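You operate a simulated robot arm through the tools that you are given. There is no shell and no other tool.

You run a simulated robot arm. Do the job below in one go: nothing can be reset, and whatever is moved stays where it is left.

## Task
Strap the cherry panel down on the panel cart.
Fine: lay it on the felt bars under the strap bar, against the rail; bar down, then wind the knob to its white mark, no further.

It is judged by the outcome, as a careful person would: the job done as asked, and still so three seconds after it is handed in. It fails if anything else is knocked over, pushed out of place, dropped, spilled or broken.

## Robot
A 7-joint arm with a two-finger parallel gripper, fixed in place. Base frame: the origin is on the floor under the middle of its stand, x ahead of it, y to its left, z up. Readings come in mm, rad, newtons and seconds.
It reaches about 1247 mm from its shoulder. Its first joint turns from -2.304 to 2.304 rad. Payload 3.91 kg.
The tool frame sits at the grasp point between the pads (the TCP): z along the fingers, y along the line on which they close. The tips reach 30 mm beyond it. The gripper opens to 110 mm. The fingers are 20 mm wide and 10 mm thick; the gripper's body (48 by 112 mm) begins 55 mm behind the TCP.
Orientation is that of the tool frame in the base frame, as a unit quaternion [w, x, y, z]. With the fingers straight down and closing along the base's y, the tool's x points along the base's -x, its y along +y and its z along -z.

## Interface
- The arm moves only by the tool apply_moves. Its argument "steps" is a list of rows, each an object of numbers (a shift or turn left out is 0, a gripper value left out holds the last): "dx", "dy", "dz": the shift along the tool's x, y, z in mm; "rx", "ry", "rz": the turn, a rotation vector about the tool's x, y, z in rad; "grip": the gripper command, from -1 (fully open) to 1 (shut), values between in proportion. In form: [{"dx": .., "dy": .., "dz": .., "rx": .., "ry": .., "rz": .., "grip": ..}, ...]. A call has 1 to 20 rows; each row shifts and turns the commanded pose from where the row before left it, along the tool's axes as they then stand. A row lasts 0.2 s, in which the tool goes at most 50 mm and 0.15 rad; a call with a longer step from one row to the next is refused whole, and so is a gripper value outside its range. A pose out of reach is approached as far as the arm can. The call stops where the force on the tool passes 40 N (or 10 N more than at its start, if that is more) or the arm is blocked; 0.2 s more then pass. Each finger travels about 108 mm/s and halts on what it meets, pressing with about 28 N; the grip force reading is that of the motor and also rises with nothing between the fingers. The clock runs only during rows and for 0.2 s after the last one: add rows that do not move to give the fingers time. It gives the time, the measured TCP pose, the force on the tool (base axes), the opening and the grip force at its end, in the units of the frame above (readings bear some noise), with the torque about the TCP (base axes, N m) and any sound that the robot's microphone picked up, and new pictures: "views" is both (left out), scene, wrist or none.
- Cameras (640 x 400 px; columns grow to the right, rows downward): "scene" is fixed at [401.8, 495.3, 1275.8]; the picture's right is [0.97, 0.24, 0.00], its down [0.10, -0.40, -0.91] and it looks along [-0.22, 0.88, -0.41] (base axes); focal length 214 px, centre (320, 200). "wrist" rides on the gripper at [72, 17, -103] in the tool frame; the picture's right is [-0.23, 0.97, 0.00], its down [-0.76, -0.18, -0.62] and it looks along [-0.61, -0.14, 0.78] (tool axes); focal length 222 px, centre (320, 200). There is no depth. A picture from a camera that has moved, and an enlarged one, comes with that camera's place and axes in the base frame and with its lens. The place of the scene camera against the robot may be out by one fixed shift of up to 12 mm in any direction.
- enlarge(camera, box): a new picture of the part [left, top, right, bottom] of that camera's present view, enlarged. No time passes.
- job_done(): hands the job in; it is judged then, once.

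Nothing tells you positions but the pictures and the camera data. Unless the task says otherwise, let go and move clear before handing in.

The tools are called after "Emit:" as a command line: name --argument value ..., lists and objects as JSON in quotes. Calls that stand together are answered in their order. apply_moves: Moves the arm, as the interface text tells. Its arguments: {"type":"object","properties":{"steps":{"type":"array","items":{"type":"object","properties":{"dx":{"type":"number"},"dy":{"type":"number"},"dz":{"type":"number"},"rx":{"type":"number"},"ry":{"type":"number"},"rz":{"type":"number"},"grip":{"type":"number"}}}},"views":{"type":"string","enum":["both","scene","wrist","none"]}},"required":["steps"]} The other tools are called the same way: enlarge (camera, box) takes an enlarged picture of a part of a camera's view; job_done () hands the job in.

At the start:

```text
clock: 0.0
eef_pos: [492.4, 120.7, 1255.8]
ee_rot: [0.0, 0.0, 1.0, -0.001]
wrist_force: [0.1, 0.3, -0.1]
wrist_torque: [0.02, -0.02, -0.03]
opening: 109.9
grasp_force: 0.1
```

scene: 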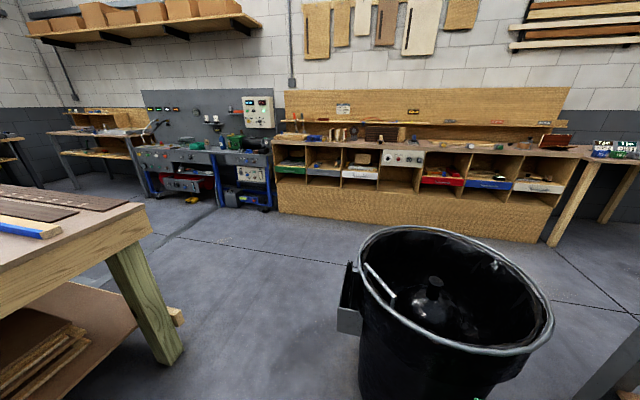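
wrist: 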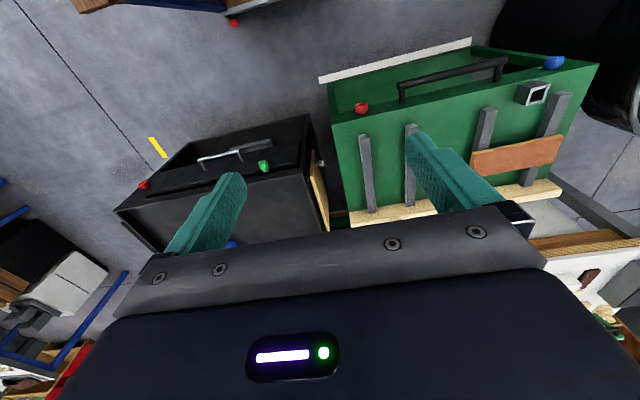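

I see the scene camera looking out to the robot's left (workbench, bin), and the wrist camera looking down on a green cart with felt bars and a reddish panel, plus a black cart. I'll take enlarged pictures first to identify the cart, strap bar, knob and panel.

Emit:
enlarge --camera "wrist" --box '[310, 20, 640, 240]'

Emit:
enlarge --camera "scene" --box '[0, 160, 320, 400]'

Emit:
enlarge --camera "wrist" --box '[60, 60, 380, 280]'

Emit:
enlarge --camera "wrist" --box '[460, 160, 640, 400]'

```text
1.82 times, centred on (475, 130) of wrist
camera zoom: at [420.2, 137.6, 1358.4], right [0.23, 0.97, 0.0], down [0.76, -0.18, 0.62], along [0.61, -0.14, -0.78], focal length 404 px, centre (38, 327)
```

zoom: 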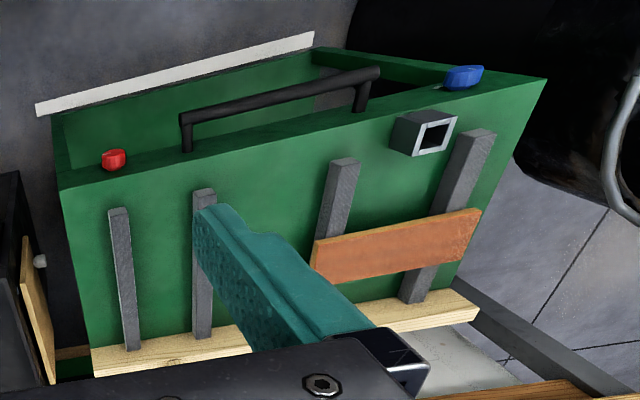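

```text
1.67 times, centred on (160, 280) of scene
camera zoom: at [401.8, 495.3, 1275.8], right [0.97, 0.24, 0.0], down [0.1, -0.4, -0.91], along [-0.22, 0.88, -0.41], focal length 358 px, centre (587, 67)
```

zoom: 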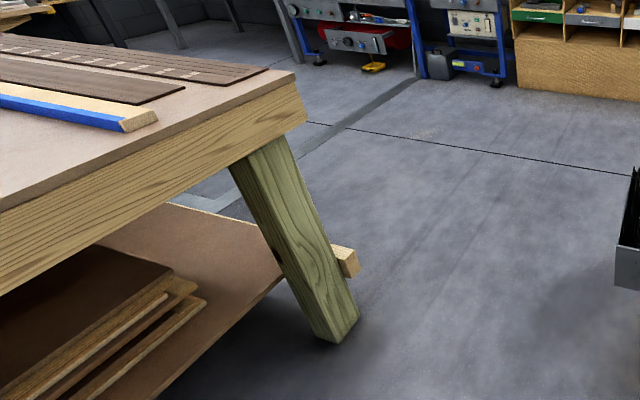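

```text
1.82 times, centred on (220, 170) of wrist
camera zoom: at [420.2, 137.6, 1358.4], right [0.23, 0.97, 0.0], down [0.76, -0.18, 0.62], along [0.61, -0.14, -0.78], focal length 404 px, centre (502, 254)
```

zoom: 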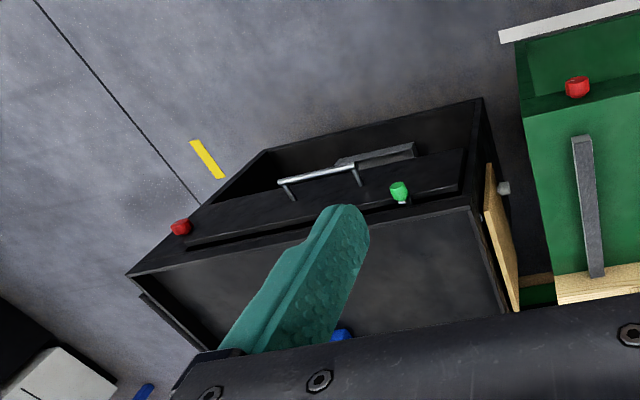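

```text
1.67 times, centred on (550, 280) of wrist
camera zoom: at [420.2, 137.6, 1358.4], right [0.23, 0.97, 0.0], down [0.76, -0.18, 0.62], along [0.61, -0.14, -0.78], focal length 370 px, centre (-63, 67)
```

zoom: 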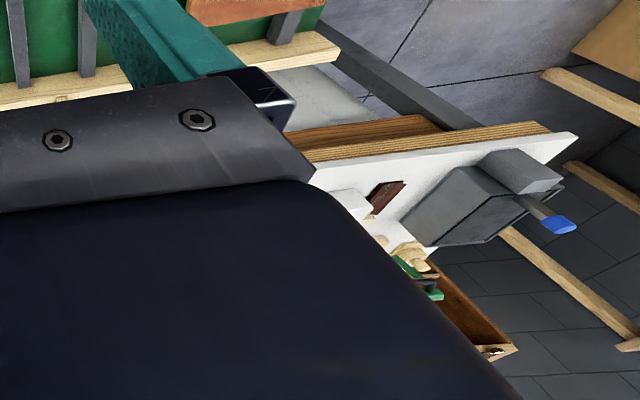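

The wrist camera sees a green cart and a black cart from an inverted angle; I need more viewpoints. I'll spin the tool in place (well above everything) and take pictures along the way.

Emit:
apply_moves --steps '[{"rz": 0.15}, {"rz": 0.15}, {"rz": 0.15}, {"rz": 0.15}, {"rz": 0.15}, {"rz": 0.15}, {"rz": 0.15}, {"rz": 0.15}, {"rz": 0.15}, {"rz": 0.15}]' --views "wrist"

```text
clock: 2.2
eef_pos: [492.4, 120.8, 1255.9]
ee_rot: [0.0, 0.682, 0.731, 0.0]
wrist_force: [-0.1, 0.1, 0.6]
wrist_torque: [-0.03, 0.0, 0.0]
opening: 110.1
grasp_force: 0.1
camera wrist: at [504.5, 194.3, 1358.7], right [0.99, -0.16, 0.0], down [-0.12, -0.77, 0.62], along [-0.1, -0.61, -0.78], focal length 222 px, centre (320, 200)
```

wrist: 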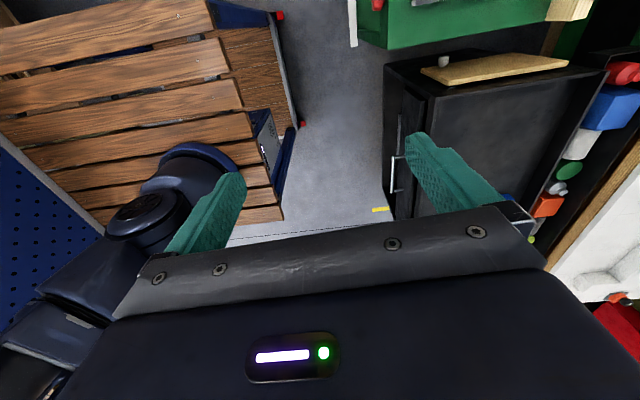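

The camera now looks toward -y: the robot's own stand, a slatted table at left and the black cart at right. I'll keep spinning to look back toward the base and the +y side.

Emit:
apply_moves --steps '[{"rz": 0.15}, {"rz": 0.15}, {"rz": 0.15}, {"rz": 0.15}, {"rz": 0.15}, {"rz": 0.15}, {"rz": 0.15}, {"rz": 0.15}, {"rz": 0.15}, {"rz": 0.15}]' --views "wrist"

```text
clock: 4.4
eef_pos: [493.4, 118.0, 1253.7]
ee_rot: [-0.002, 0.998, 0.07, 0.0]
wrist_force: [0.9, -1.7, -0.8]
wrist_torque: [0.14, 0.1, 0.0]
opening: 110.0
grasp_force: 0.0
camera wrist: at [568.7, 112.3, 1357.3], right [-0.09, -1.0, 0.0], down [-0.78, 0.07, 0.63], along [-0.62, 0.06, -0.78], focal length 222 px, centre (320, 200)
```

wrist: 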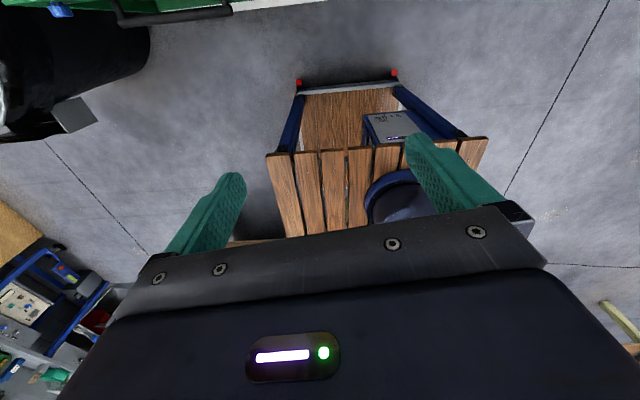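

The slatted thing is the robot's own stand, so the working area is in front: green cart around (750, 500), black cart near it. I'll rotate back and then go for better views of the green cart.

Emit:
apply_moves --steps '[{"rz": -0.15}, {"rz": -0.15}, {"rz": -0.15}, {"rz": -0.15}, {"rz": -0.15}, {"rz": -0.15}, {"rz": -0.15}, {"rz": -0.15}, {"rz": -0.15}, {"rz": -0.15}, {"rz": -0.15}, {"rz": -0.15}, {"rz": -0.15}, {"rz": -0.15}, {"rz": -0.15}, {"rz": -0.15}, {"rz": -0.15}, {"rz": -0.15}, {"rz": -0.15}, {"rz": -0.15}]' --views "none"

Emit:
apply_moves --steps '[{"rz": -0.15}, {"rz": -0.15}, {"rz": -0.15}, {"rz": -0.15}, {"rz": -0.15}, {"rz": -0.15}, {"rz": -0.15}, {"rz": -0.15}, {"rz": -0.15}, {"rz": -0.15}]' --views "wrist"

```text
clock: 8.6
eef_pos: [492.4, 120.6, 1254.9]
ee_rot: [0.0, -0.001, 1.0, -0.001]
wrist_force: [-0.5, -0.9, 0.7]
wrist_torque: [-0.01, 0.02, 0.01]
opening: 109.8
grasp_force: 0.0
```

```text
clock: 10.8
eef_pos: [492.7, 121.3, 1255.3]
ee_rot: [0.001, -0.683, 0.73, 0.001]
wrist_force: [-0.8, 0.2, -1.0]
wrist_torque: [0.01, -0.02, 0.01]
opening: 110.1
grasp_force: 0.1
camera wrist: at [470.8, 49.6, 1358.5], right [-0.96, 0.29, 0.0], down [0.23, 0.75, 0.62], along [0.18, 0.6, -0.78], focal length 222 px, centre (320, 200)
```

wrist: 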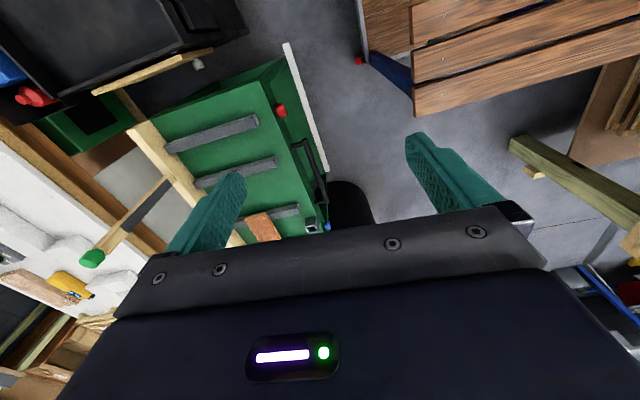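

Emit:
enlarge --camera "wrist" --box '[0, 40, 340, 280]'

Emit:
enlarge --camera "wrist" --box '[40, 80, 200, 280]'

```text
1.67 times, centred on (170, 160) of wrist
camera zoom: at [470.8, 49.6, 1358.5], right [-0.96, 0.29, 0.0], down [0.23, 0.75, 0.62], along [0.18, 0.6, -0.78], focal length 370 px, centre (570, 267)
```

zoom: 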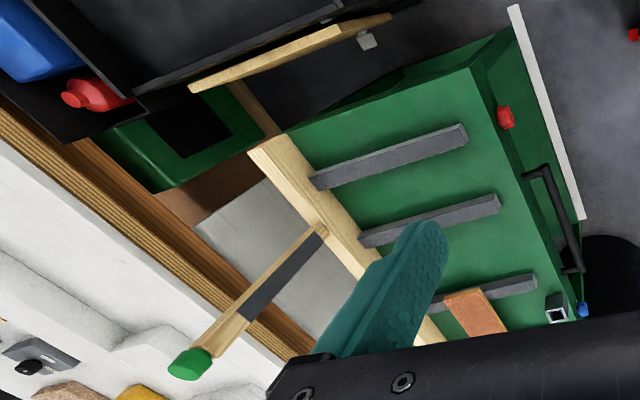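

```text
2.00 times, centred on (120, 180) of wrist
camera zoom: at [470.8, 49.6, 1358.5], right [-0.96, 0.29, 0.0], down [0.23, 0.75, 0.62], along [0.18, 0.6, -0.78], focal length 444 px, centre (720, 240)
```

zoom: 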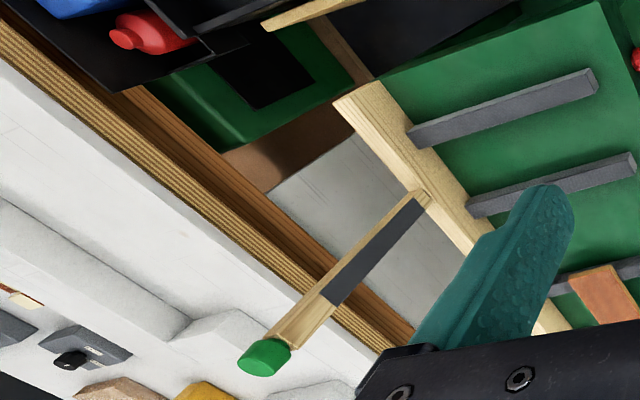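

The green cart's top is at z≈690, with felt bars across it, a pine rail on the far (+x) side and a green-tipped strap bar standing upright at roughly (1090, 305). I'll move toward +x for a squarer view along +y.

Emit:
apply_moves --steps '[{"dy": -45}, {"dy": -45}, {"dy": -45}, {"dy": -45}, {"dy": -45}, {"dy": -45}]' --views "wrist"

Emit:
enlarge --camera "wrist" --box '[120, 0, 440, 200]'

```text
clock: 12.2
eef_pos: [761.6, 100.6, 1257.2]
ee_rot: [0.0, -0.681, 0.732, -0.001]
wrist_force: [-0.9, 0.4, 1.1]
wrist_torque: [-0.02, -0.06, 0.02]
opening: 109.8
grasp_force: 0.0
camera wrist: at [739.3, 30.3, 1359.9], right [-0.96, 0.3, 0.0], down [0.23, 0.75, 0.62], along [0.18, 0.6, -0.78], focal length 222 px, centre (320, 200)
```

wrist: 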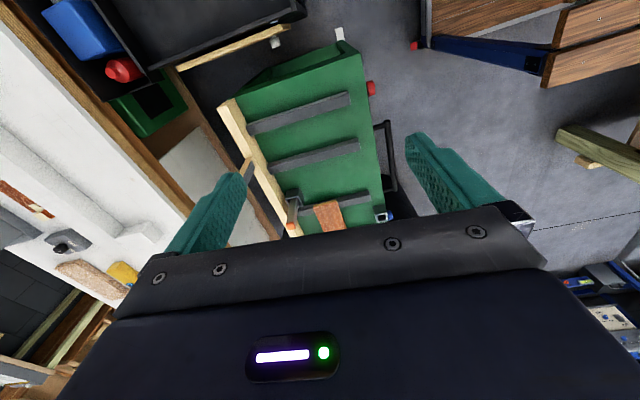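

```text
2.00 times, centred on (280, 100) of wrist
camera zoom: at [739.3, 30.3, 1359.9], right [-0.96, 0.3, 0.0], down [0.23, 0.75, 0.62], along [0.18, 0.6, -0.78], focal length 444 px, centre (400, 400)
```

zoom: 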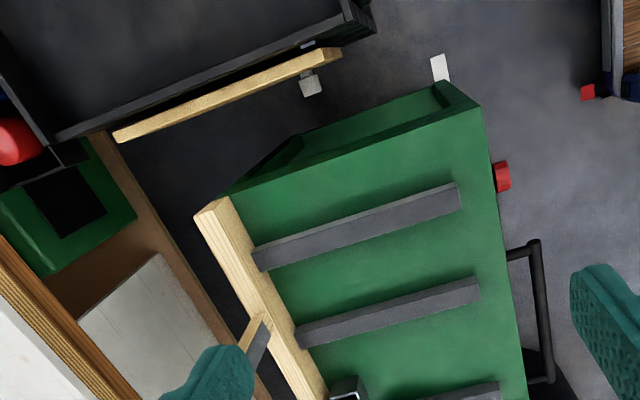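

There's a block with an orange knob on the rail next to the strap bar. I'll move further toward +y to see it and the panel.

Emit:
apply_moves --steps '[{"dx": -48}, {"dx": -48}, {"dx": -48}, {"dx": -48}]' --views "wrist"

Emit:
enlarge --camera "wrist" --box '[120, 0, 440, 200]'

Emit:
enlarge --camera "wrist" --box '[180, 40, 320, 160]'

```text
clock: 13.2
eef_pos: [773.9, 292.4, 1257.0]
ee_rot: [0.0, -0.681, 0.733, 0.0]
wrist_force: [-0.3, -0.3, 0.4]
wrist_torque: [0.05, -0.03, 0.01]
opening: 110.0
grasp_force: 0.0
camera wrist: at [752.8, 221.4, 1359.9], right [-0.95, 0.3, 0.0], down [0.23, 0.75, 0.62], along [0.19, 0.6, -0.78], focal length 222 px, centre (320, 200)
```

wrist: 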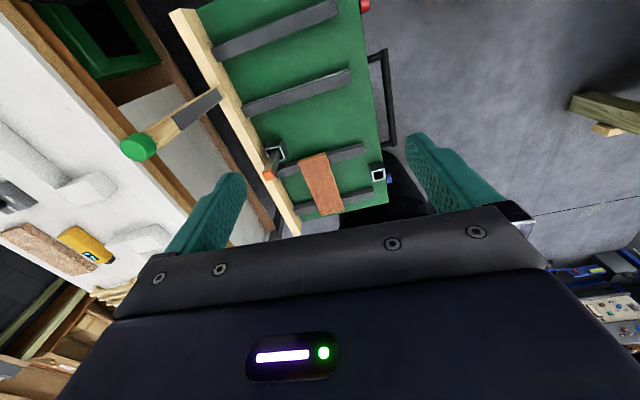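

```text
2.00 times, centred on (280, 100) of wrist
camera zoom: at [752.8, 221.4, 1359.9], right [-0.95, 0.3, 0.0], down [0.23, 0.75, 0.62], along [0.19, 0.6, -0.78], focal length 444 px, centre (400, 400)
```

zoom: 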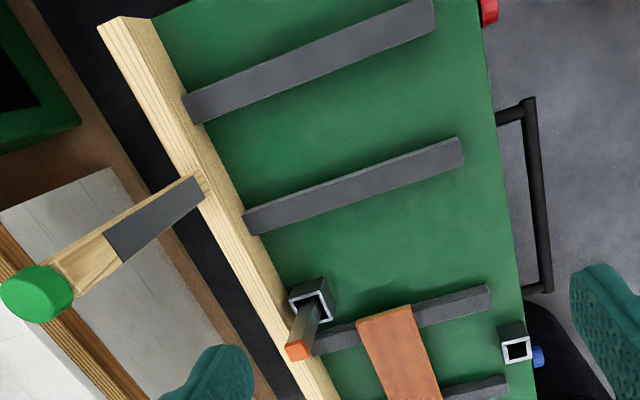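

```text
3.33 times, centred on (250, 100) of wrist
camera zoom: at [752.8, 221.4, 1359.9], right [-0.95, 0.3, 0.0], down [0.23, 0.75, 0.62], along [0.19, 0.6, -0.78], focal length 740 px, centre (553, 533)
```

zoom: 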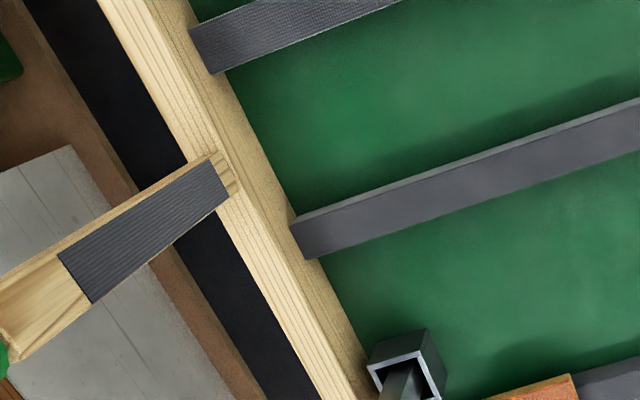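

The strap bar stands upright at about (1020, 277), z 778–1080, hinged on the rail between felt bars 1 and 2 (y≈205, 337); the cherry panel lies across bars 3 and 4, about x 828–912, y 510–744. I'll zoom on the knob, the socket post and the panel.

Emit:
enlarge --camera "wrist" --box '[100, 80, 240, 170]'

Emit:
enlarge --camera "wrist" --box '[240, 120, 420, 240]'

Emit:
enlarge --camera "wrist" --box '[320, 0, 440, 80]'

```text
4.44 times, centred on (170, 125) of wrist
camera zoom: at [752.8, 221.4, 1359.9], right [-0.95, 0.3, 0.0], down [0.23, 0.75, 0.62], along [0.19, 0.6, -0.78], focal length 987 px, centre (987, 533)
```

zoom: 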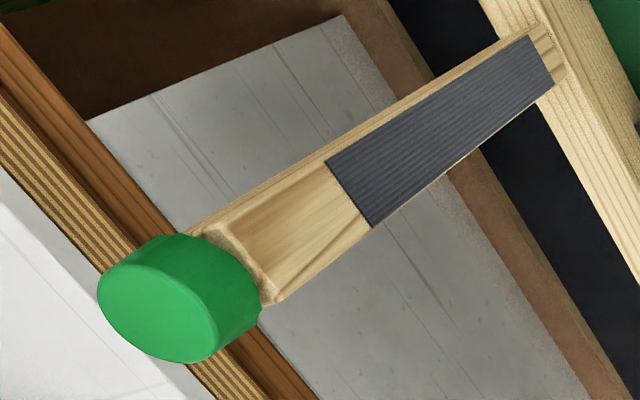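

```text
3.33 times, centred on (330, 180) of wrist
camera zoom: at [752.8, 221.4, 1359.9], right [-0.95, 0.3, 0.0], down [0.23, 0.75, 0.62], along [0.19, 0.6, -0.78], focal length 740 px, centre (287, 267)
```

zoom: 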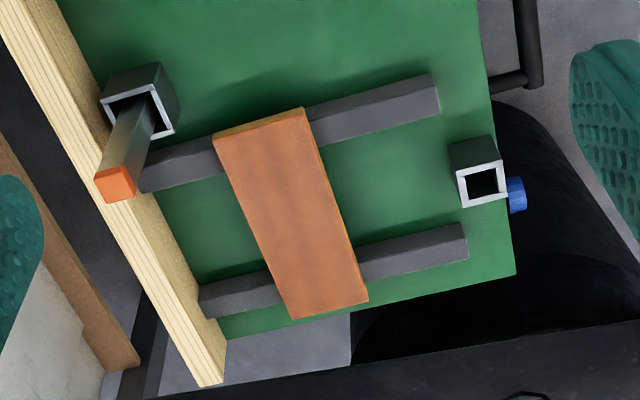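

```text
5.00 times, centred on (380, 40) of wrist
camera zoom: at [752.8, 221.4, 1359.9], right [-0.95, 0.3, 0.0], down [0.23, 0.75, 0.62], along [0.19, 0.6, -0.78], focal length 1111 px, centre (20, 1000)
```

zoom: 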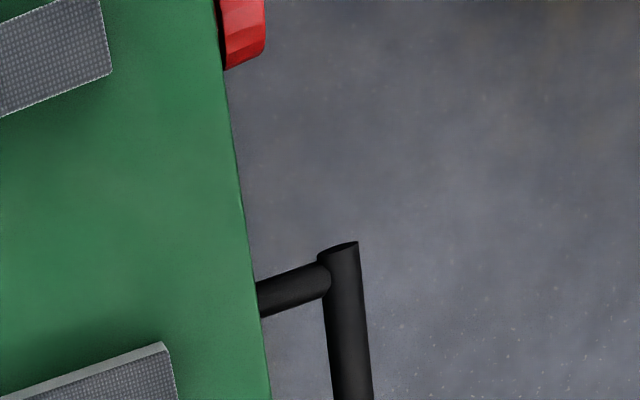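

The green piece is just a cap on the strap bar's end; the candidate knobs are the red and blue ones on the cart's near (-x) face. I'll turn back, draw in toward the robot and tilt to view that near face.

Emit:
apply_moves --steps '[{"rz": 0.15}, {"rz": 0.15}, {"rz": 0.15}, {"rz": 0.15}, {"rz": 0.15}, {"rz": 0.15}, {"rz": 0.15}, {"rz": 0.15}, {"rz": 0.15}, {"rz": 0.15}]' --views "wrist"

Emit:
apply_moves --steps '[{"dx": 46, "dy": -5, "dz": 15}, {"dx": 46, "dy": -5, "dz": 15}, {"dx": 46, "dy": -5, "dz": 15}, {"dx": 46, "dy": -5, "dz": 15}, {"dx": 46, "dy": -5, "dz": 15}, {"dx": 46, "dy": -5, "dz": 15}, {"dx": 46, "dy": -5, "dz": 15}, {"dx": 30, "dy": -5, "dz": 15, "ry": -0.15}, {"ry": -0.15}, {"ry": -0.15}, {"ry": -0.15}]' --views "wrist"

```text
clock: 15.4
eef_pos: [776.6, 291.8, 1254.8]
ee_rot: [0.0, 0.001, 1.0, 0.0]
wrist_force: [-0.8, -0.2, -0.7]
wrist_torque: [0.0, 0.0, 0.02]
opening: 110.1
grasp_force: 0.1
camera wrist: at [703.5, 309.8, 1358.6], right [0.23, 0.97, 0.0], down [0.76, -0.18, 0.62], along [0.61, -0.14, -0.78], focal length 222 px, centre (320, 200)
```

wrist: 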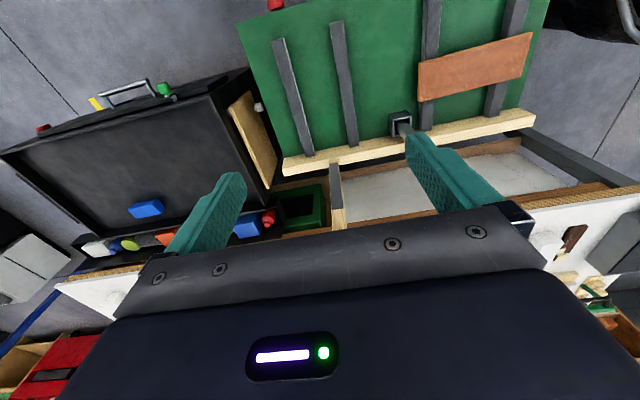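

```text
clock: 17.8
eef_pos: [423.7, 252.6, 1134.3]
ee_rot: [0.297, 0.001, 0.955, 0.0]
wrist_force: [1.1, 0.0, -0.4]
wrist_torque: [-0.03, -0.01, 0.02]
opening: 110.1
grasp_force: 0.1
camera wrist: at [305.7, 269.6, 1179.6], right [0.19, 0.97, 0.13], down [0.28, -0.18, 0.94], along [0.94, -0.14, -0.3], focal length 222 px, centre (320, 200)
```

wrist: 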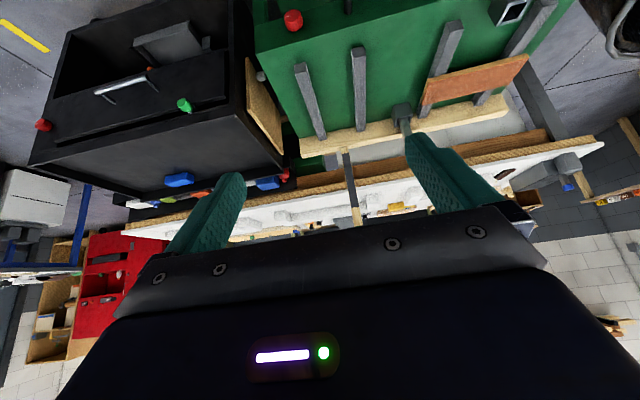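

I can see the near edge with the red knob around (636, 216, 663), but I need it more centred. First, zoom on the current picture for measurements.

Emit:
enlarge --camera "wrist" --box '[240, 0, 400, 100]'

Emit:
enlarge --camera "wrist" --box '[240, 0, 560, 200]'

```text
4.00 times, centred on (320, 50) of wrist
camera zoom: at [305.7, 269.6, 1179.6], right [0.19, 0.97, 0.13], down [0.28, -0.18, 0.94], along [0.94, -0.14, -0.3], focal length 888 px, centre (320, 800)
```

zoom: 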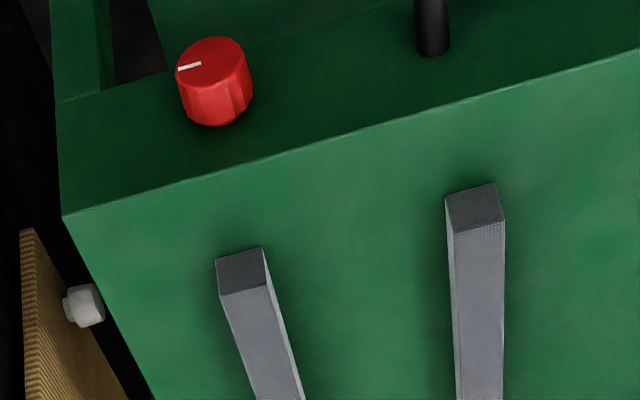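

```text
2.00 times, centred on (400, 100) of wrist
camera zoom: at [305.7, 269.6, 1179.6], right [0.19, 0.97, 0.13], down [0.28, -0.18, 0.94], along [0.94, -0.14, -0.3], focal length 444 px, centre (160, 400)
```

zoom: 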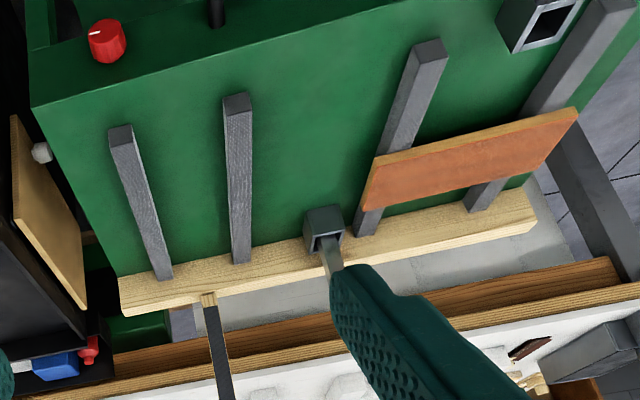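

The red knob on the near face has a white pointer line. I'll bring the camera down in front of the near face for a close view, to find the white mark and check the blue knob.

Emit:
apply_moves --steps '[{"dx": 13.8, "dy": -7, "dz": 41}, {"dx": 13.8, "dy": -7, "dz": 41}, {"dx": 13.8, "dy": -7, "dz": 41}, {"dx": 13.8, "dy": -7, "dz": 41}, {"dx": 13.8, "dy": -7, "dz": 41}, {"dx": 13.8, "dy": -7, "dz": 41}, {"dx": 13.8, "dy": -7, "dz": 41}, {"dx": 13.8, "dy": -7, "dz": 41}, {"dx": 13.8, "dy": -7, "dz": 41}]' --views "wrist"

Emit:
enlarge --camera "wrist" --box '[260, 60, 420, 200]'

```text
clock: 19.8
eef_pos: [534.7, 197.9, 760.8]
ee_rot: [0.295, -0.001, 0.955, 0.001]
wrist_force: [-1.5, -0.1, -0.2]
wrist_torque: [-0.04, -0.02, -0.04]
opening: 110.0
grasp_force: 0.1
out of reach, approached as far as the arm can: row 5
camera wrist: at [417.2, 214.4, 805.3], right [0.19, 0.97, 0.13], down [0.28, -0.18, 0.94], along [0.94, -0.14, -0.3], focal length 222 px, centre (320, 200)
```

wrist: 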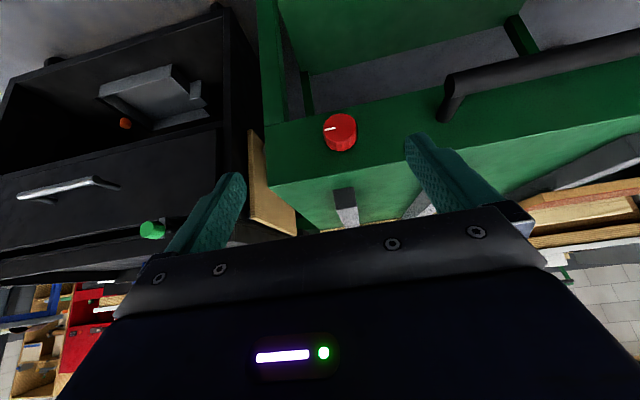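

```text
2.86 times, centred on (340, 130) of wrist
camera zoom: at [417.2, 214.4, 805.3], right [0.19, 0.97, 0.13], down [0.28, -0.18, 0.94], along [0.94, -0.14, -0.3], focal length 635 px, centre (263, 400)
```

zoom: 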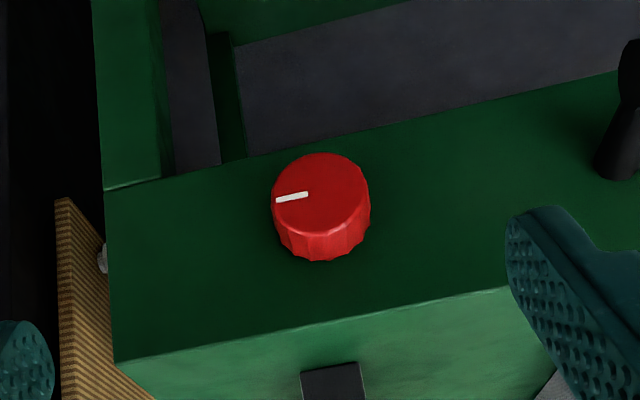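

The red knob shows only a white pointer and no mark on the face around it. Next I'll look at the blue knob further along the near face.

Emit:
apply_moves --steps '[{"dx": -22, "dz": -33}, {"dx": -10, "dz": -15}, {"dy": 48}, {"dy": 48}, {"dy": 48}, {"dy": 48}, {"dy": 48}, {"dy": 48}, {"dy": 48}, {"dy": 48}, {"dy": 48}]' --views "wrist"

Emit:
enlarge --camera "wrist" --box '[240, 0, 560, 200]'

```text
clock: 22.2
eef_pos: [535.5, 628.1, 819.3]
ee_rot: [0.296, 0.0, 0.955, 0.0]
wrist_force: [0.4, 0.9, 0.5]
wrist_torque: [-0.01, 0.06, 0.01]
opening: 109.9
grasp_force: 0.0
camera wrist: at [417.2, 644.9, 864.2], right [0.19, 0.97, 0.13], down [0.28, -0.18, 0.94], along [0.94, -0.14, -0.3], focal length 222 px, centre (320, 200)
```

wrist: 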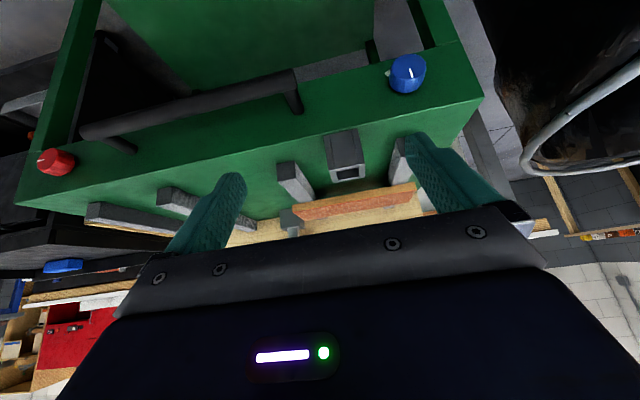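

```text
2.00 times, centred on (400, 100) of wrist
camera zoom: at [417.2, 644.9, 864.2], right [0.19, 0.97, 0.13], down [0.28, -0.18, 0.94], along [0.94, -0.14, -0.3], focal length 444 px, centre (160, 400)
```

zoom: 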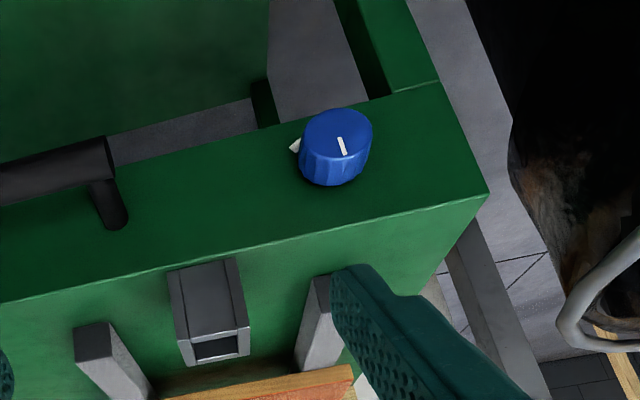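

The blue knob is the one with a white wedge mark printed beside it on the face (the red one has none), at about (640, 734, 662). I'll go in front of it for a close, level view to read pointer and mark angles.

Emit:
apply_moves --steps '[{"dx": 20, "dy": 29, "dz": 30}, {"dx": 20, "dy": 29, "dz": 30}, {"dx": 20, "dy": 29, "dz": 30}, {"dx": 20, "dy": 29, "dz": 30}, {"ry": -0.15}, {"ry": -0.15}]' --views "wrist"

Emit:
enlarge --camera "wrist" --box '[250, 110, 410, 210]'

```text
clock: 23.6
eef_pos: [536.9, 743.9, 675.4]
ee_rot: [0.436, 0.001, 0.9, 0.0]
wrist_force: [0.0, 1.1, 0.5]
wrist_torque: [0.03, 0.04, 0.02]
opening: 110.0
grasp_force: 0.1
camera wrist: at [410.0, 761.3, 682.5], right [0.14, 0.97, 0.18], down [-0.02, -0.18, 0.98], along [0.99, -0.14, -0.01], focal length 222 px, centre (320, 200)
```

wrist: 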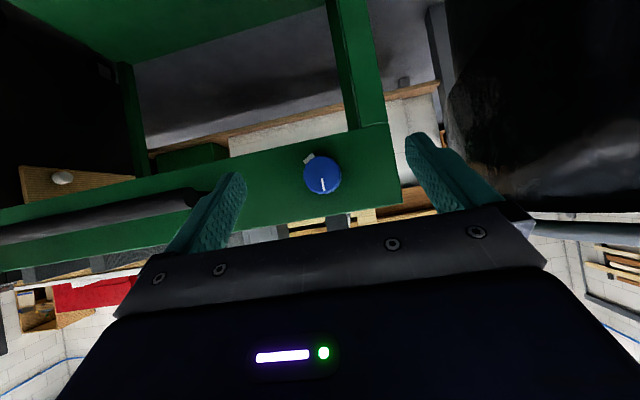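

```text
4.00 times, centred on (330, 160) of wrist
camera zoom: at [410.0, 761.3, 682.5], right [0.14, 0.97, 0.18], down [-0.02, -0.18, 0.98], along [0.99, -0.14, -0.01], focal length 888 px, centre (280, 360)
```

zoom: 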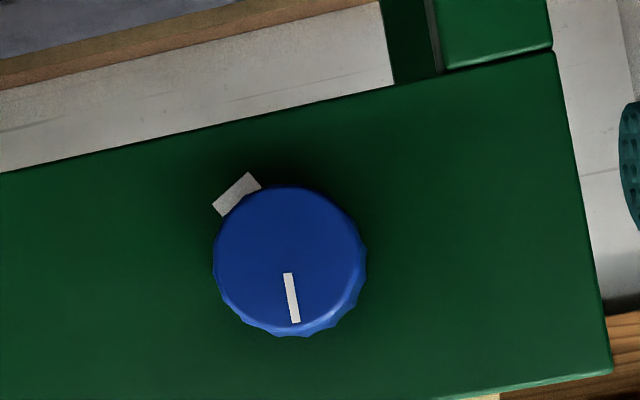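

The blue knob's pointer is at 12 o'clock and the white mark is at roughly 5 o'clock seen from the front (about 150° clockwise); knob face centre ≈ (636, 736, 656). Before that, the panel: I'll retreat upward, level the tool, and look from above the panel.

Emit:
apply_moves --steps '[{"dx": -35, "dz": -28}, {"dx": -35, "dz": -28}, {"dx": -35, "dz": -28}, {"dx": -35, "dz": -28}, {"dx": -35, "dz": -28}, {"dx": -35, "dz": -28}, {"dx": -35, "dz": -28}, {"dx": -35, "dz": -28}, {"dx": -35, "dz": -28}, {"ry": 0.15}, {"ry": 0.15}, {"ry": 0.15}, {"ry": 0.15}, {"ry": 0.15}, {"ry": 0.152}]' --views "wrist"

Emit:
apply_moves --steps '[{"rz": -0.15}, {"rz": -0.15}, {"rz": -0.15}, {"rz": -0.15}, {"rz": -0.15}, {"rz": -0.15}, {"rz": -0.15}, {"rz": -0.15}, {"rz": -0.15}, {"rz": -0.15}, {"rz": -0.071}]' --views "none"

```text
refused: row 15 steps farther than a row can; nothing moved
```

```text
clock: 26.0
eef_pos: [536.0, 743.6, 675.7]
ee_rot: [0.307, -0.637, 0.637, -0.306]
wrist_force: [0.0, 1.1, -0.1]
wrist_torque: [0.0, 0.03, 0.01]
opening: 109.9
grasp_force: 0.1
```

The first call was refused (a hair over the turn limit) and only the spin ran, in place and without contact. I'll now retreat upward with the axes as they stand and level the tool.

Emit:
apply_moves --steps '[{"dy": -35, "dz": -28}, {"dy": -35, "dz": -28}, {"dy": -35, "dz": -28}, {"dy": -35, "dz": -28}, {"dy": -35, "dz": -28}, {"dy": -35, "dz": -28}, {"dy": -35, "dz": -28}, {"dy": -35, "dz": -28}, {"dy": -35, "dz": -28}]' --views "none"

```text
clock: 28.0
eef_pos: [534.7, 744.4, 1078.7]
ee_rot: [-0.307, 0.637, -0.636, 0.308]
wrist_force: [-0.1, 0.5, -0.4]
wrist_torque: [-0.04, -0.02, 0.0]
opening: 109.7
grasp_force: 0.0
```

Emit:
apply_moves --steps '[{"rx": -0.15}, {"rx": -0.15}, {"rx": -0.15}, {"rx": -0.15}, {"rx": -0.15}, {"rx": -0.148}]' --views "wrist"

```text
clock: 29.4
eef_pos: [533.3, 744.6, 1079.3]
ee_rot: [0.0, 0.708, -0.707, 0.0]
wrist_force: [-0.5, 0.3, 0.4]
wrist_torque: [-0.03, -0.07, 0.02]
opening: 110.2
grasp_force: 0.1
camera wrist: at [516.3, 671.6, 1182.0], right [-0.97, 0.23, 0.0], down [0.18, 0.76, 0.62], along [0.14, 0.61, -0.78], focal length 222 px, centre (320, 200)
```

wrist: 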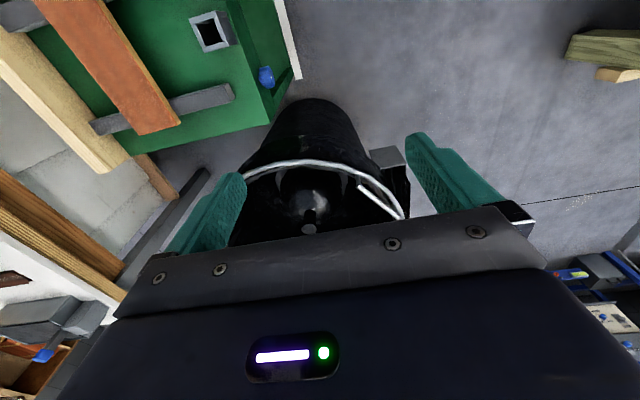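

Level again with fingers closing along x. I'll move over the panel for measurement views.

Emit:
apply_moves --steps '[{"dy": -43.4, "dx": 23}, {"dy": -43.4, "dx": 23}, {"dy": -43.4, "dx": 23}, {"dy": -43.4, "dx": 23}, {"dy": -43.4, "dx": 23}, {"dy": -43.4, "dx": 23}, {"dy": -43.4, "dx": 23}, {"dy": -43.4, "dx": 23}]' --views "wrist"

Emit:
enlarge --camera "wrist" --box '[160, 0, 480, 200]'

```text
clock: 31.2
eef_pos: [879.5, 560.5, 1078.4]
ee_rot: [0.0, 0.707, -0.707, 0.001]
wrist_force: [-1.0, 1.2, 0.5]
wrist_torque: [-0.06, -0.07, 0.02]
opening: 110.1
grasp_force: 0.1
camera wrist: at [862.4, 487.9, 1181.8], right [-0.97, 0.23, 0.0], down [0.18, 0.76, 0.62], along [0.14, 0.61, -0.78], focal length 222 px, centre (320, 200)
```

wrist: 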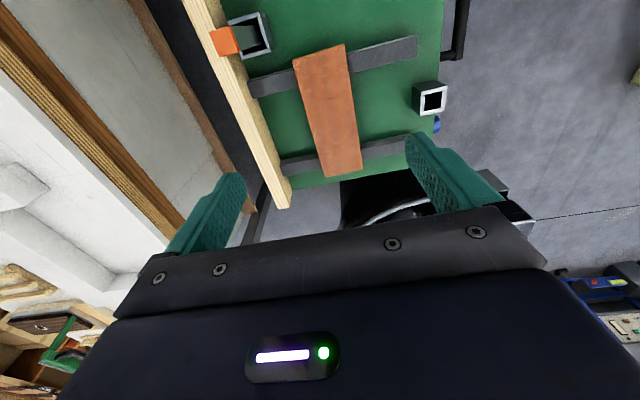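

```text
2.00 times, centred on (320, 100) of wrist
camera zoom: at [862.4, 487.9, 1181.8], right [-0.97, 0.23, 0.0], down [0.18, 0.76, 0.62], along [0.14, 0.61, -0.78], focal length 444 px, centre (320, 400)
```

zoom: 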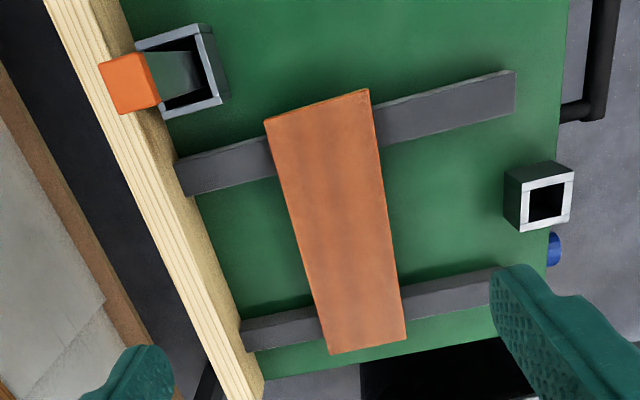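

I'll take a second view from a shifted position so I can triangulate heights.

Emit:
apply_moves --steps '[{"dy": 45}, {"dy": 45}, {"dy": 45}, {"dz": 0}]' --views "wrist"

Emit:
enlarge --camera "wrist" --box '[60, 0, 380, 200]'

```text
clock: 32.2
eef_pos: [745.7, 561.4, 1077.8]
ee_rot: [-0.001, 0.707, -0.707, 0.001]
wrist_force: [0.0, 0.0, -0.2]
wrist_torque: [0.0, 0.03, -0.03]
opening: 110.1
grasp_force: 0.1
camera wrist: at [729.1, 488.4, 1181.7], right [-0.97, 0.23, 0.0], down [0.18, 0.76, 0.62], along [0.14, 0.61, -0.78], focal length 222 px, centre (320, 200)
```

wrist: 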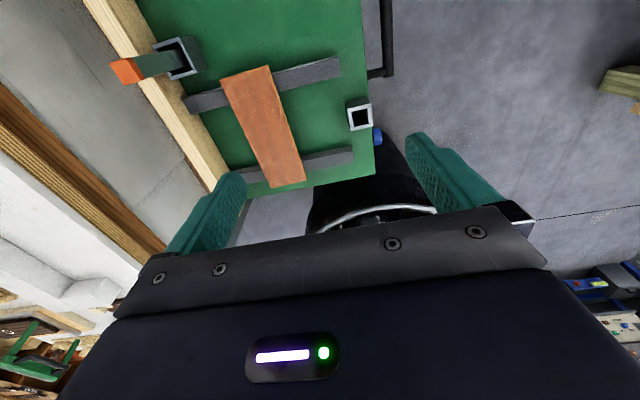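

```text
2.00 times, centred on (220, 100) of wrist
camera zoom: at [729.1, 488.4, 1181.7], right [-0.97, 0.23, 0.0], down [0.18, 0.76, 0.62], along [0.14, 0.61, -0.78], focal length 444 px, centre (520, 400)
```

zoom: 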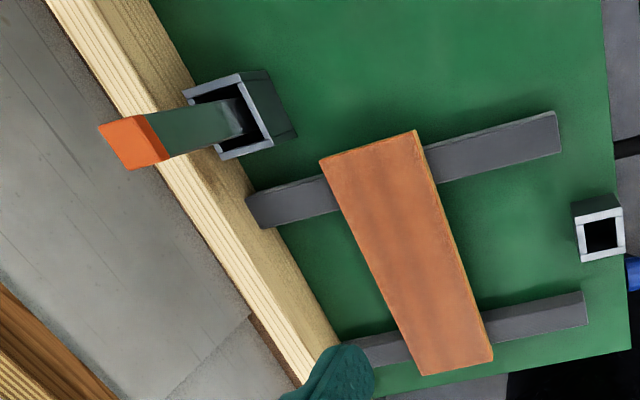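

Triangulated: panel top at z≈744, about 90 × 234 mm, centre ≈ (873, 642); felt bar tops z≈724; the orange-tipped post is at (972, 478) up to z≈864. I'll descend over the panel and check the finger alignment.

Emit:
apply_moves --steps '[{"dy": -21.2, "dx": -13.4, "dz": 37}, {"dy": -21.2, "dx": -13.4, "dz": 37}, {"dy": -21.2, "dx": -13.4, "dz": 37}, {"dy": -21.2, "dx": -13.4, "dz": 37}, {"dy": -21.2, "dx": -13.4, "dz": 37}, {"dy": -21.3, "dx": -13.4, "dz": 37}]' --views "wrist"

Emit:
enlarge --camera "wrist" --box '[160, 60, 480, 260]'

```text
clock: 33.6
eef_pos: [874.2, 640.5, 858.7]
ee_rot: [0.002, -0.707, 0.707, -0.001]
wrist_force: [-0.1, 0.6, 1.8]
wrist_torque: [-0.01, 0.0, 0.02]
opening: 109.8
grasp_force: 0.0
camera wrist: at [857.5, 568.9, 961.9], right [-0.97, 0.23, 0.0], down [0.18, 0.76, 0.63], along [0.14, 0.61, -0.78], focal length 222 px, centre (320, 200)
```

wrist: 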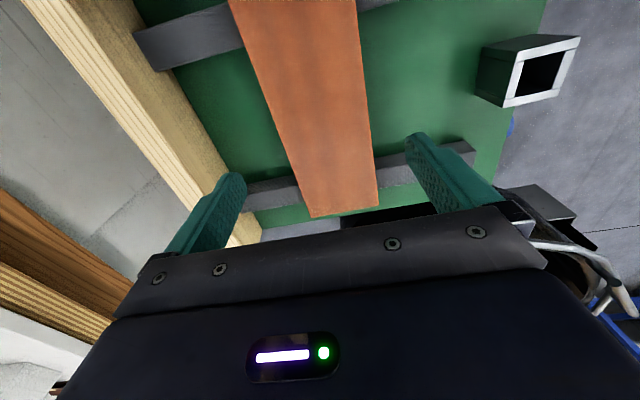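

```text
2.00 times, centred on (320, 160) of wrist
camera zoom: at [857.5, 568.9, 961.9], right [-0.97, 0.23, 0.0], down [0.18, 0.76, 0.63], along [0.14, 0.61, -0.78], focal length 444 px, centre (320, 280)
```

zoom: 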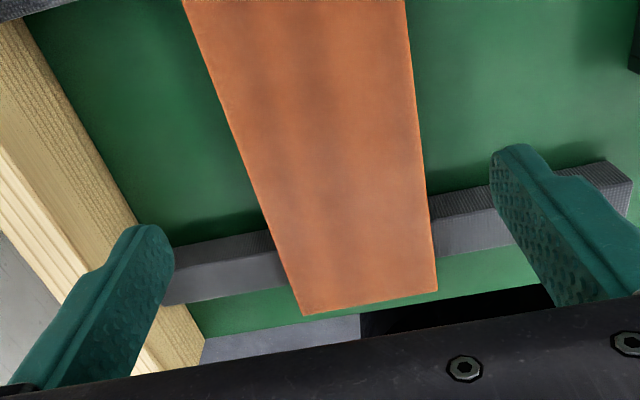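

Emit:
enlarge --camera "wrist" --box '[380, 110, 520, 220]'

Emit:
enlarge --camera "wrist" --box '[140, 150, 280, 260]'

```text
3.64 times, centred on (450, 165) of wrist
camera zoom: at [857.5, 568.9, 961.9], right [-0.97, 0.23, 0.0], down [0.18, 0.76, 0.63], along [0.14, 0.61, -0.78], focal length 808 px, centre (-153, 327)
```

zoom: 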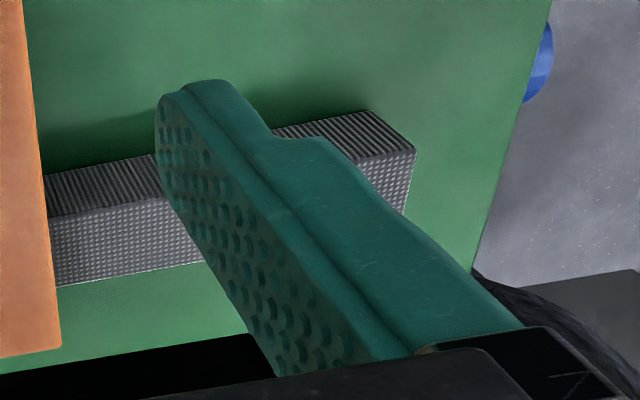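

```text
3.64 times, centred on (210, 205) of wrist
camera zoom: at [857.5, 568.9, 961.9], right [-0.97, 0.23, 0.0], down [0.18, 0.76, 0.63], along [0.14, 0.61, -0.78], focal length 808 px, centre (720, 182)
```

zoom: 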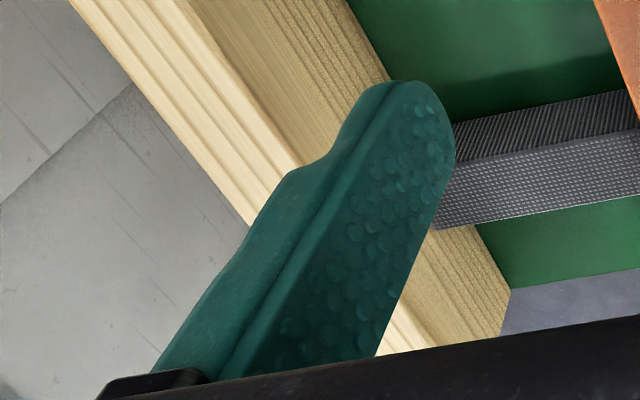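

The model matches: fingers at x 819/929 straddle the panel's edges at 828/918 with ~10 mm to spare each side. I'll descend to TCP z≈740 and check before closing.

Emit:
apply_moves --steps '[{"dy": 1, "dz": 30}, {"dz": 30}, {"dz": 25}, {"dz": 20}, {"dz": 0}]' --views "wrist"

```text
clock: 34.8
eef_pos: [873.8, 641.2, 750.9]
ee_rot: [0.0, 0.707, -0.707, 0.0]
wrist_force: [-0.2, -0.3, 0.9]
wrist_torque: [-0.01, -0.01, 0.0]
opening: 110.2
grasp_force: 0.0
camera wrist: at [856.1, 568.6, 855.1], right [-0.97, 0.23, 0.0], down [0.18, 0.76, 0.62], along [0.14, 0.61, -0.78], focal length 222 px, centre (320, 200)
```

wrist: 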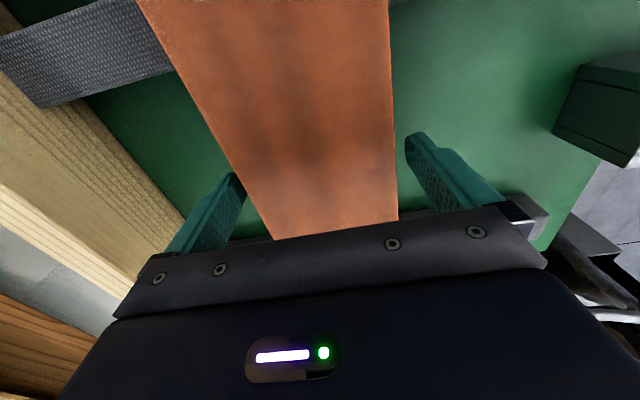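

Fingers straddle the panel without contact. Down another 11 mm, then close.

Emit:
apply_moves --steps '[{"dz": 6}, {"dz": 5}, {"grip": 0.0}, {"grip": 0.3}, {"grip": 0.3}, {"grip": 0.3}, {"grip": 0.3}]' --views "wrist"

```text
clock: 36.4
eef_pos: [872.6, 641.3, 741.2]
ee_rot: [-0.001, 0.707, -0.707, 0.0]
wrist_force: [0.1, -0.2, -0.8]
wrist_torque: [0.08, -0.05, 0.03]
opening: 89.9
grasp_force: 28.1
camera wrist: at [856.0, 568.5, 844.0], right [-0.97, 0.23, 0.0], down [0.18, 0.76, 0.62], along [0.14, 0.61, -0.78], focal length 222 px, centre (320, 200)
```

wrist: 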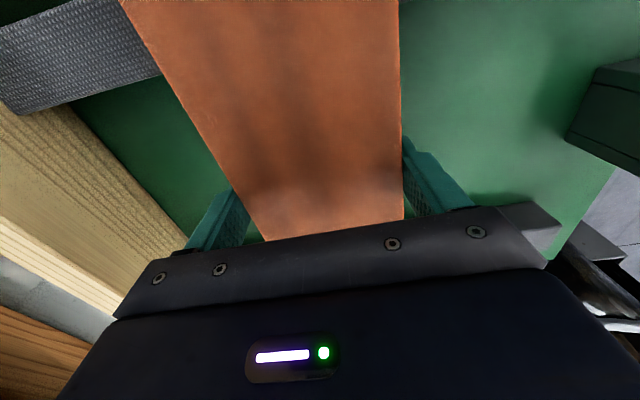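

The panel is held: opening 89.9 mm, 28 N. I'll lift gently and check.

Emit:
apply_moves --steps '[{"dz": -10}, {"dz": -15}, {"dz": -15}, {"dz": 0}]' --views "wrist"

```text
clock: 37.4
eef_pos: [873.2, 640.8, 780.9]
ee_rot: [0.0, -0.707, 0.707, -0.001]
wrist_force: [0.0, -0.3, -1.5]
wrist_torque: [-0.01, 0.02, 0.0]
opening: 89.6
grasp_force: 28.5
camera wrist: at [855.9, 568.1, 883.9], right [-0.97, 0.23, 0.0], down [0.18, 0.76, 0.62], along [0.14, 0.61, -0.78], focal length 222 px, centre (320, 200)
```

wrist: 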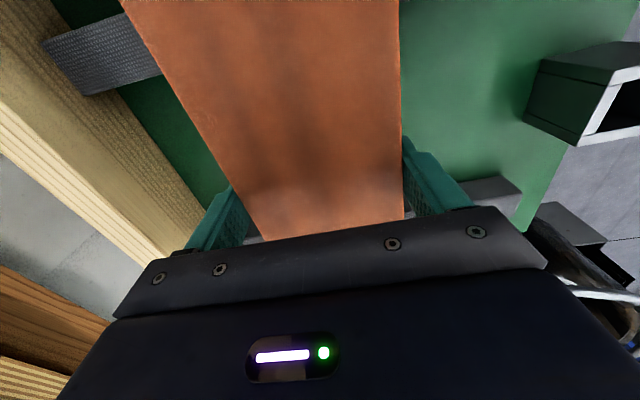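

Lifted cleanly. I'll raise it above the post height and carry it toward the strap-bar station, then look again.

Emit:
apply_moves --steps '[{"dz": -40}, {"dz": -40}, {"dz": -40}, {"dz": -40}, {"dz": -30}, {"dx": 45}, {"dx": 45}, {"dx": 45}, {"dx": 45}, {"dx": 45}, {"dx": 0}]' --views "wrist"

Emit:
enlarge --camera "wrist" --box '[0, 0, 320, 200]'

```text
clock: 39.8
eef_pos: [871.9, 416.1, 969.3]
ee_rot: [-0.001, 0.707, -0.707, 0.001]
wrist_force: [-0.8, 0.1, -2.1]
wrist_torque: [0.0, 0.0, 0.01]
opening: 89.9
grasp_force: 28.5
camera wrist: at [855.5, 342.3, 1073.0], right [-0.97, 0.23, 0.0], down [0.18, 0.76, 0.62], along [0.14, 0.61, -0.78], focal length 222 px, centre (320, 200)
```

wrist: 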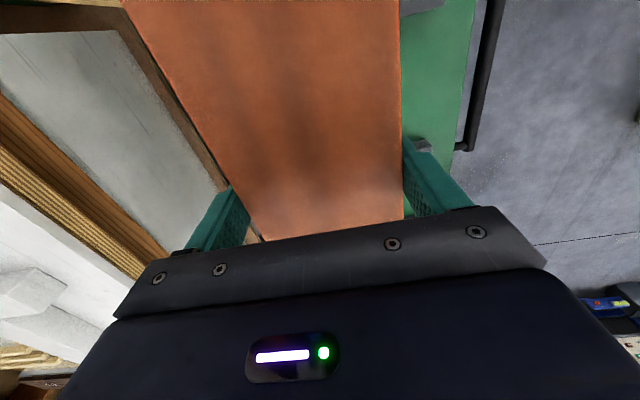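

```text
2.00 times, centred on (160, 100) of wrist
camera zoom: at [855.5, 342.3, 1073.0], right [-0.97, 0.23, 0.0], down [0.18, 0.76, 0.62], along [0.14, 0.61, -0.78], focal length 444 px, centre (640, 400)
```

zoom: 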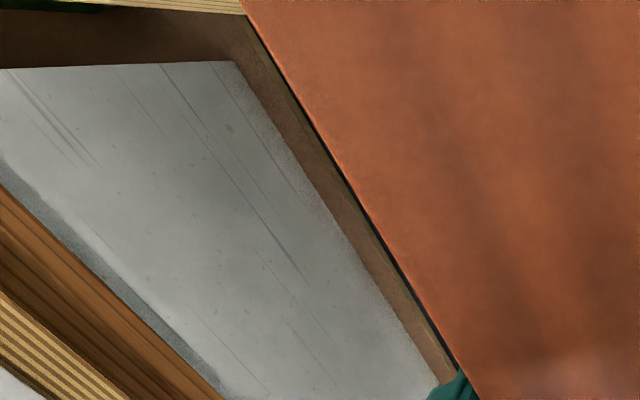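

Panel is secure. Strap bar is at y≈272 (midway between felt bars 1 and 2 at y≈204/344), rail inner face x≈1010. I'll position the panel at (905, 272), short of the rail to keep the gripper clear of the bar, and lower part way.

Emit:
apply_moves --steps '[{"dx": 36, "dy": -8.25}, {"dx": 36, "dy": -8.25}, {"dx": 36, "dy": -8.25}, {"dx": 36, "dy": -8.25}, {"dz": 40}, {"dz": 40}, {"dz": 40}, {"dz": 35}, {"dz": 0}]' --views "wrist"

Emit:
enlarge --camera "wrist" --box '[0, 0, 260, 200]'

```text
clock: 41.8
eef_pos: [906.6, 270.3, 812.9]
ee_rot: [0.0, 0.707, -0.707, 0.0]
wrist_force: [0.8, 0.6, -0.9]
wrist_torque: [0.02, 0.0, 0.03]
opening: 89.5
grasp_force: 28.1
camera wrist: at [888.6, 198.7, 917.8], right [-0.97, 0.23, 0.0], down [0.18, 0.76, 0.62], along [0.14, 0.61, -0.78], focal length 222 px, centre (320, 200)
```

wrist: 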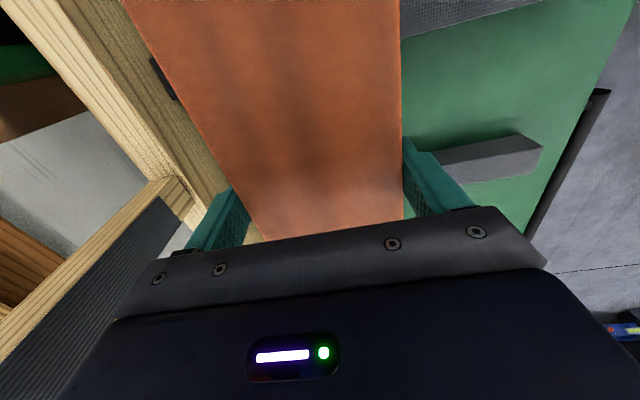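

```text
2.00 times, centred on (130, 100) of wrist
camera zoom: at [888.6, 198.7, 917.8], right [-0.97, 0.23, 0.0], down [0.18, 0.76, 0.62], along [0.14, 0.61, -0.78], focal length 444 px, centre (700, 400)
```

zoom: 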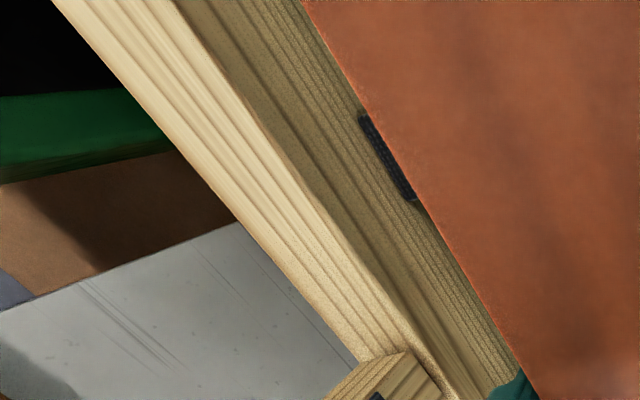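

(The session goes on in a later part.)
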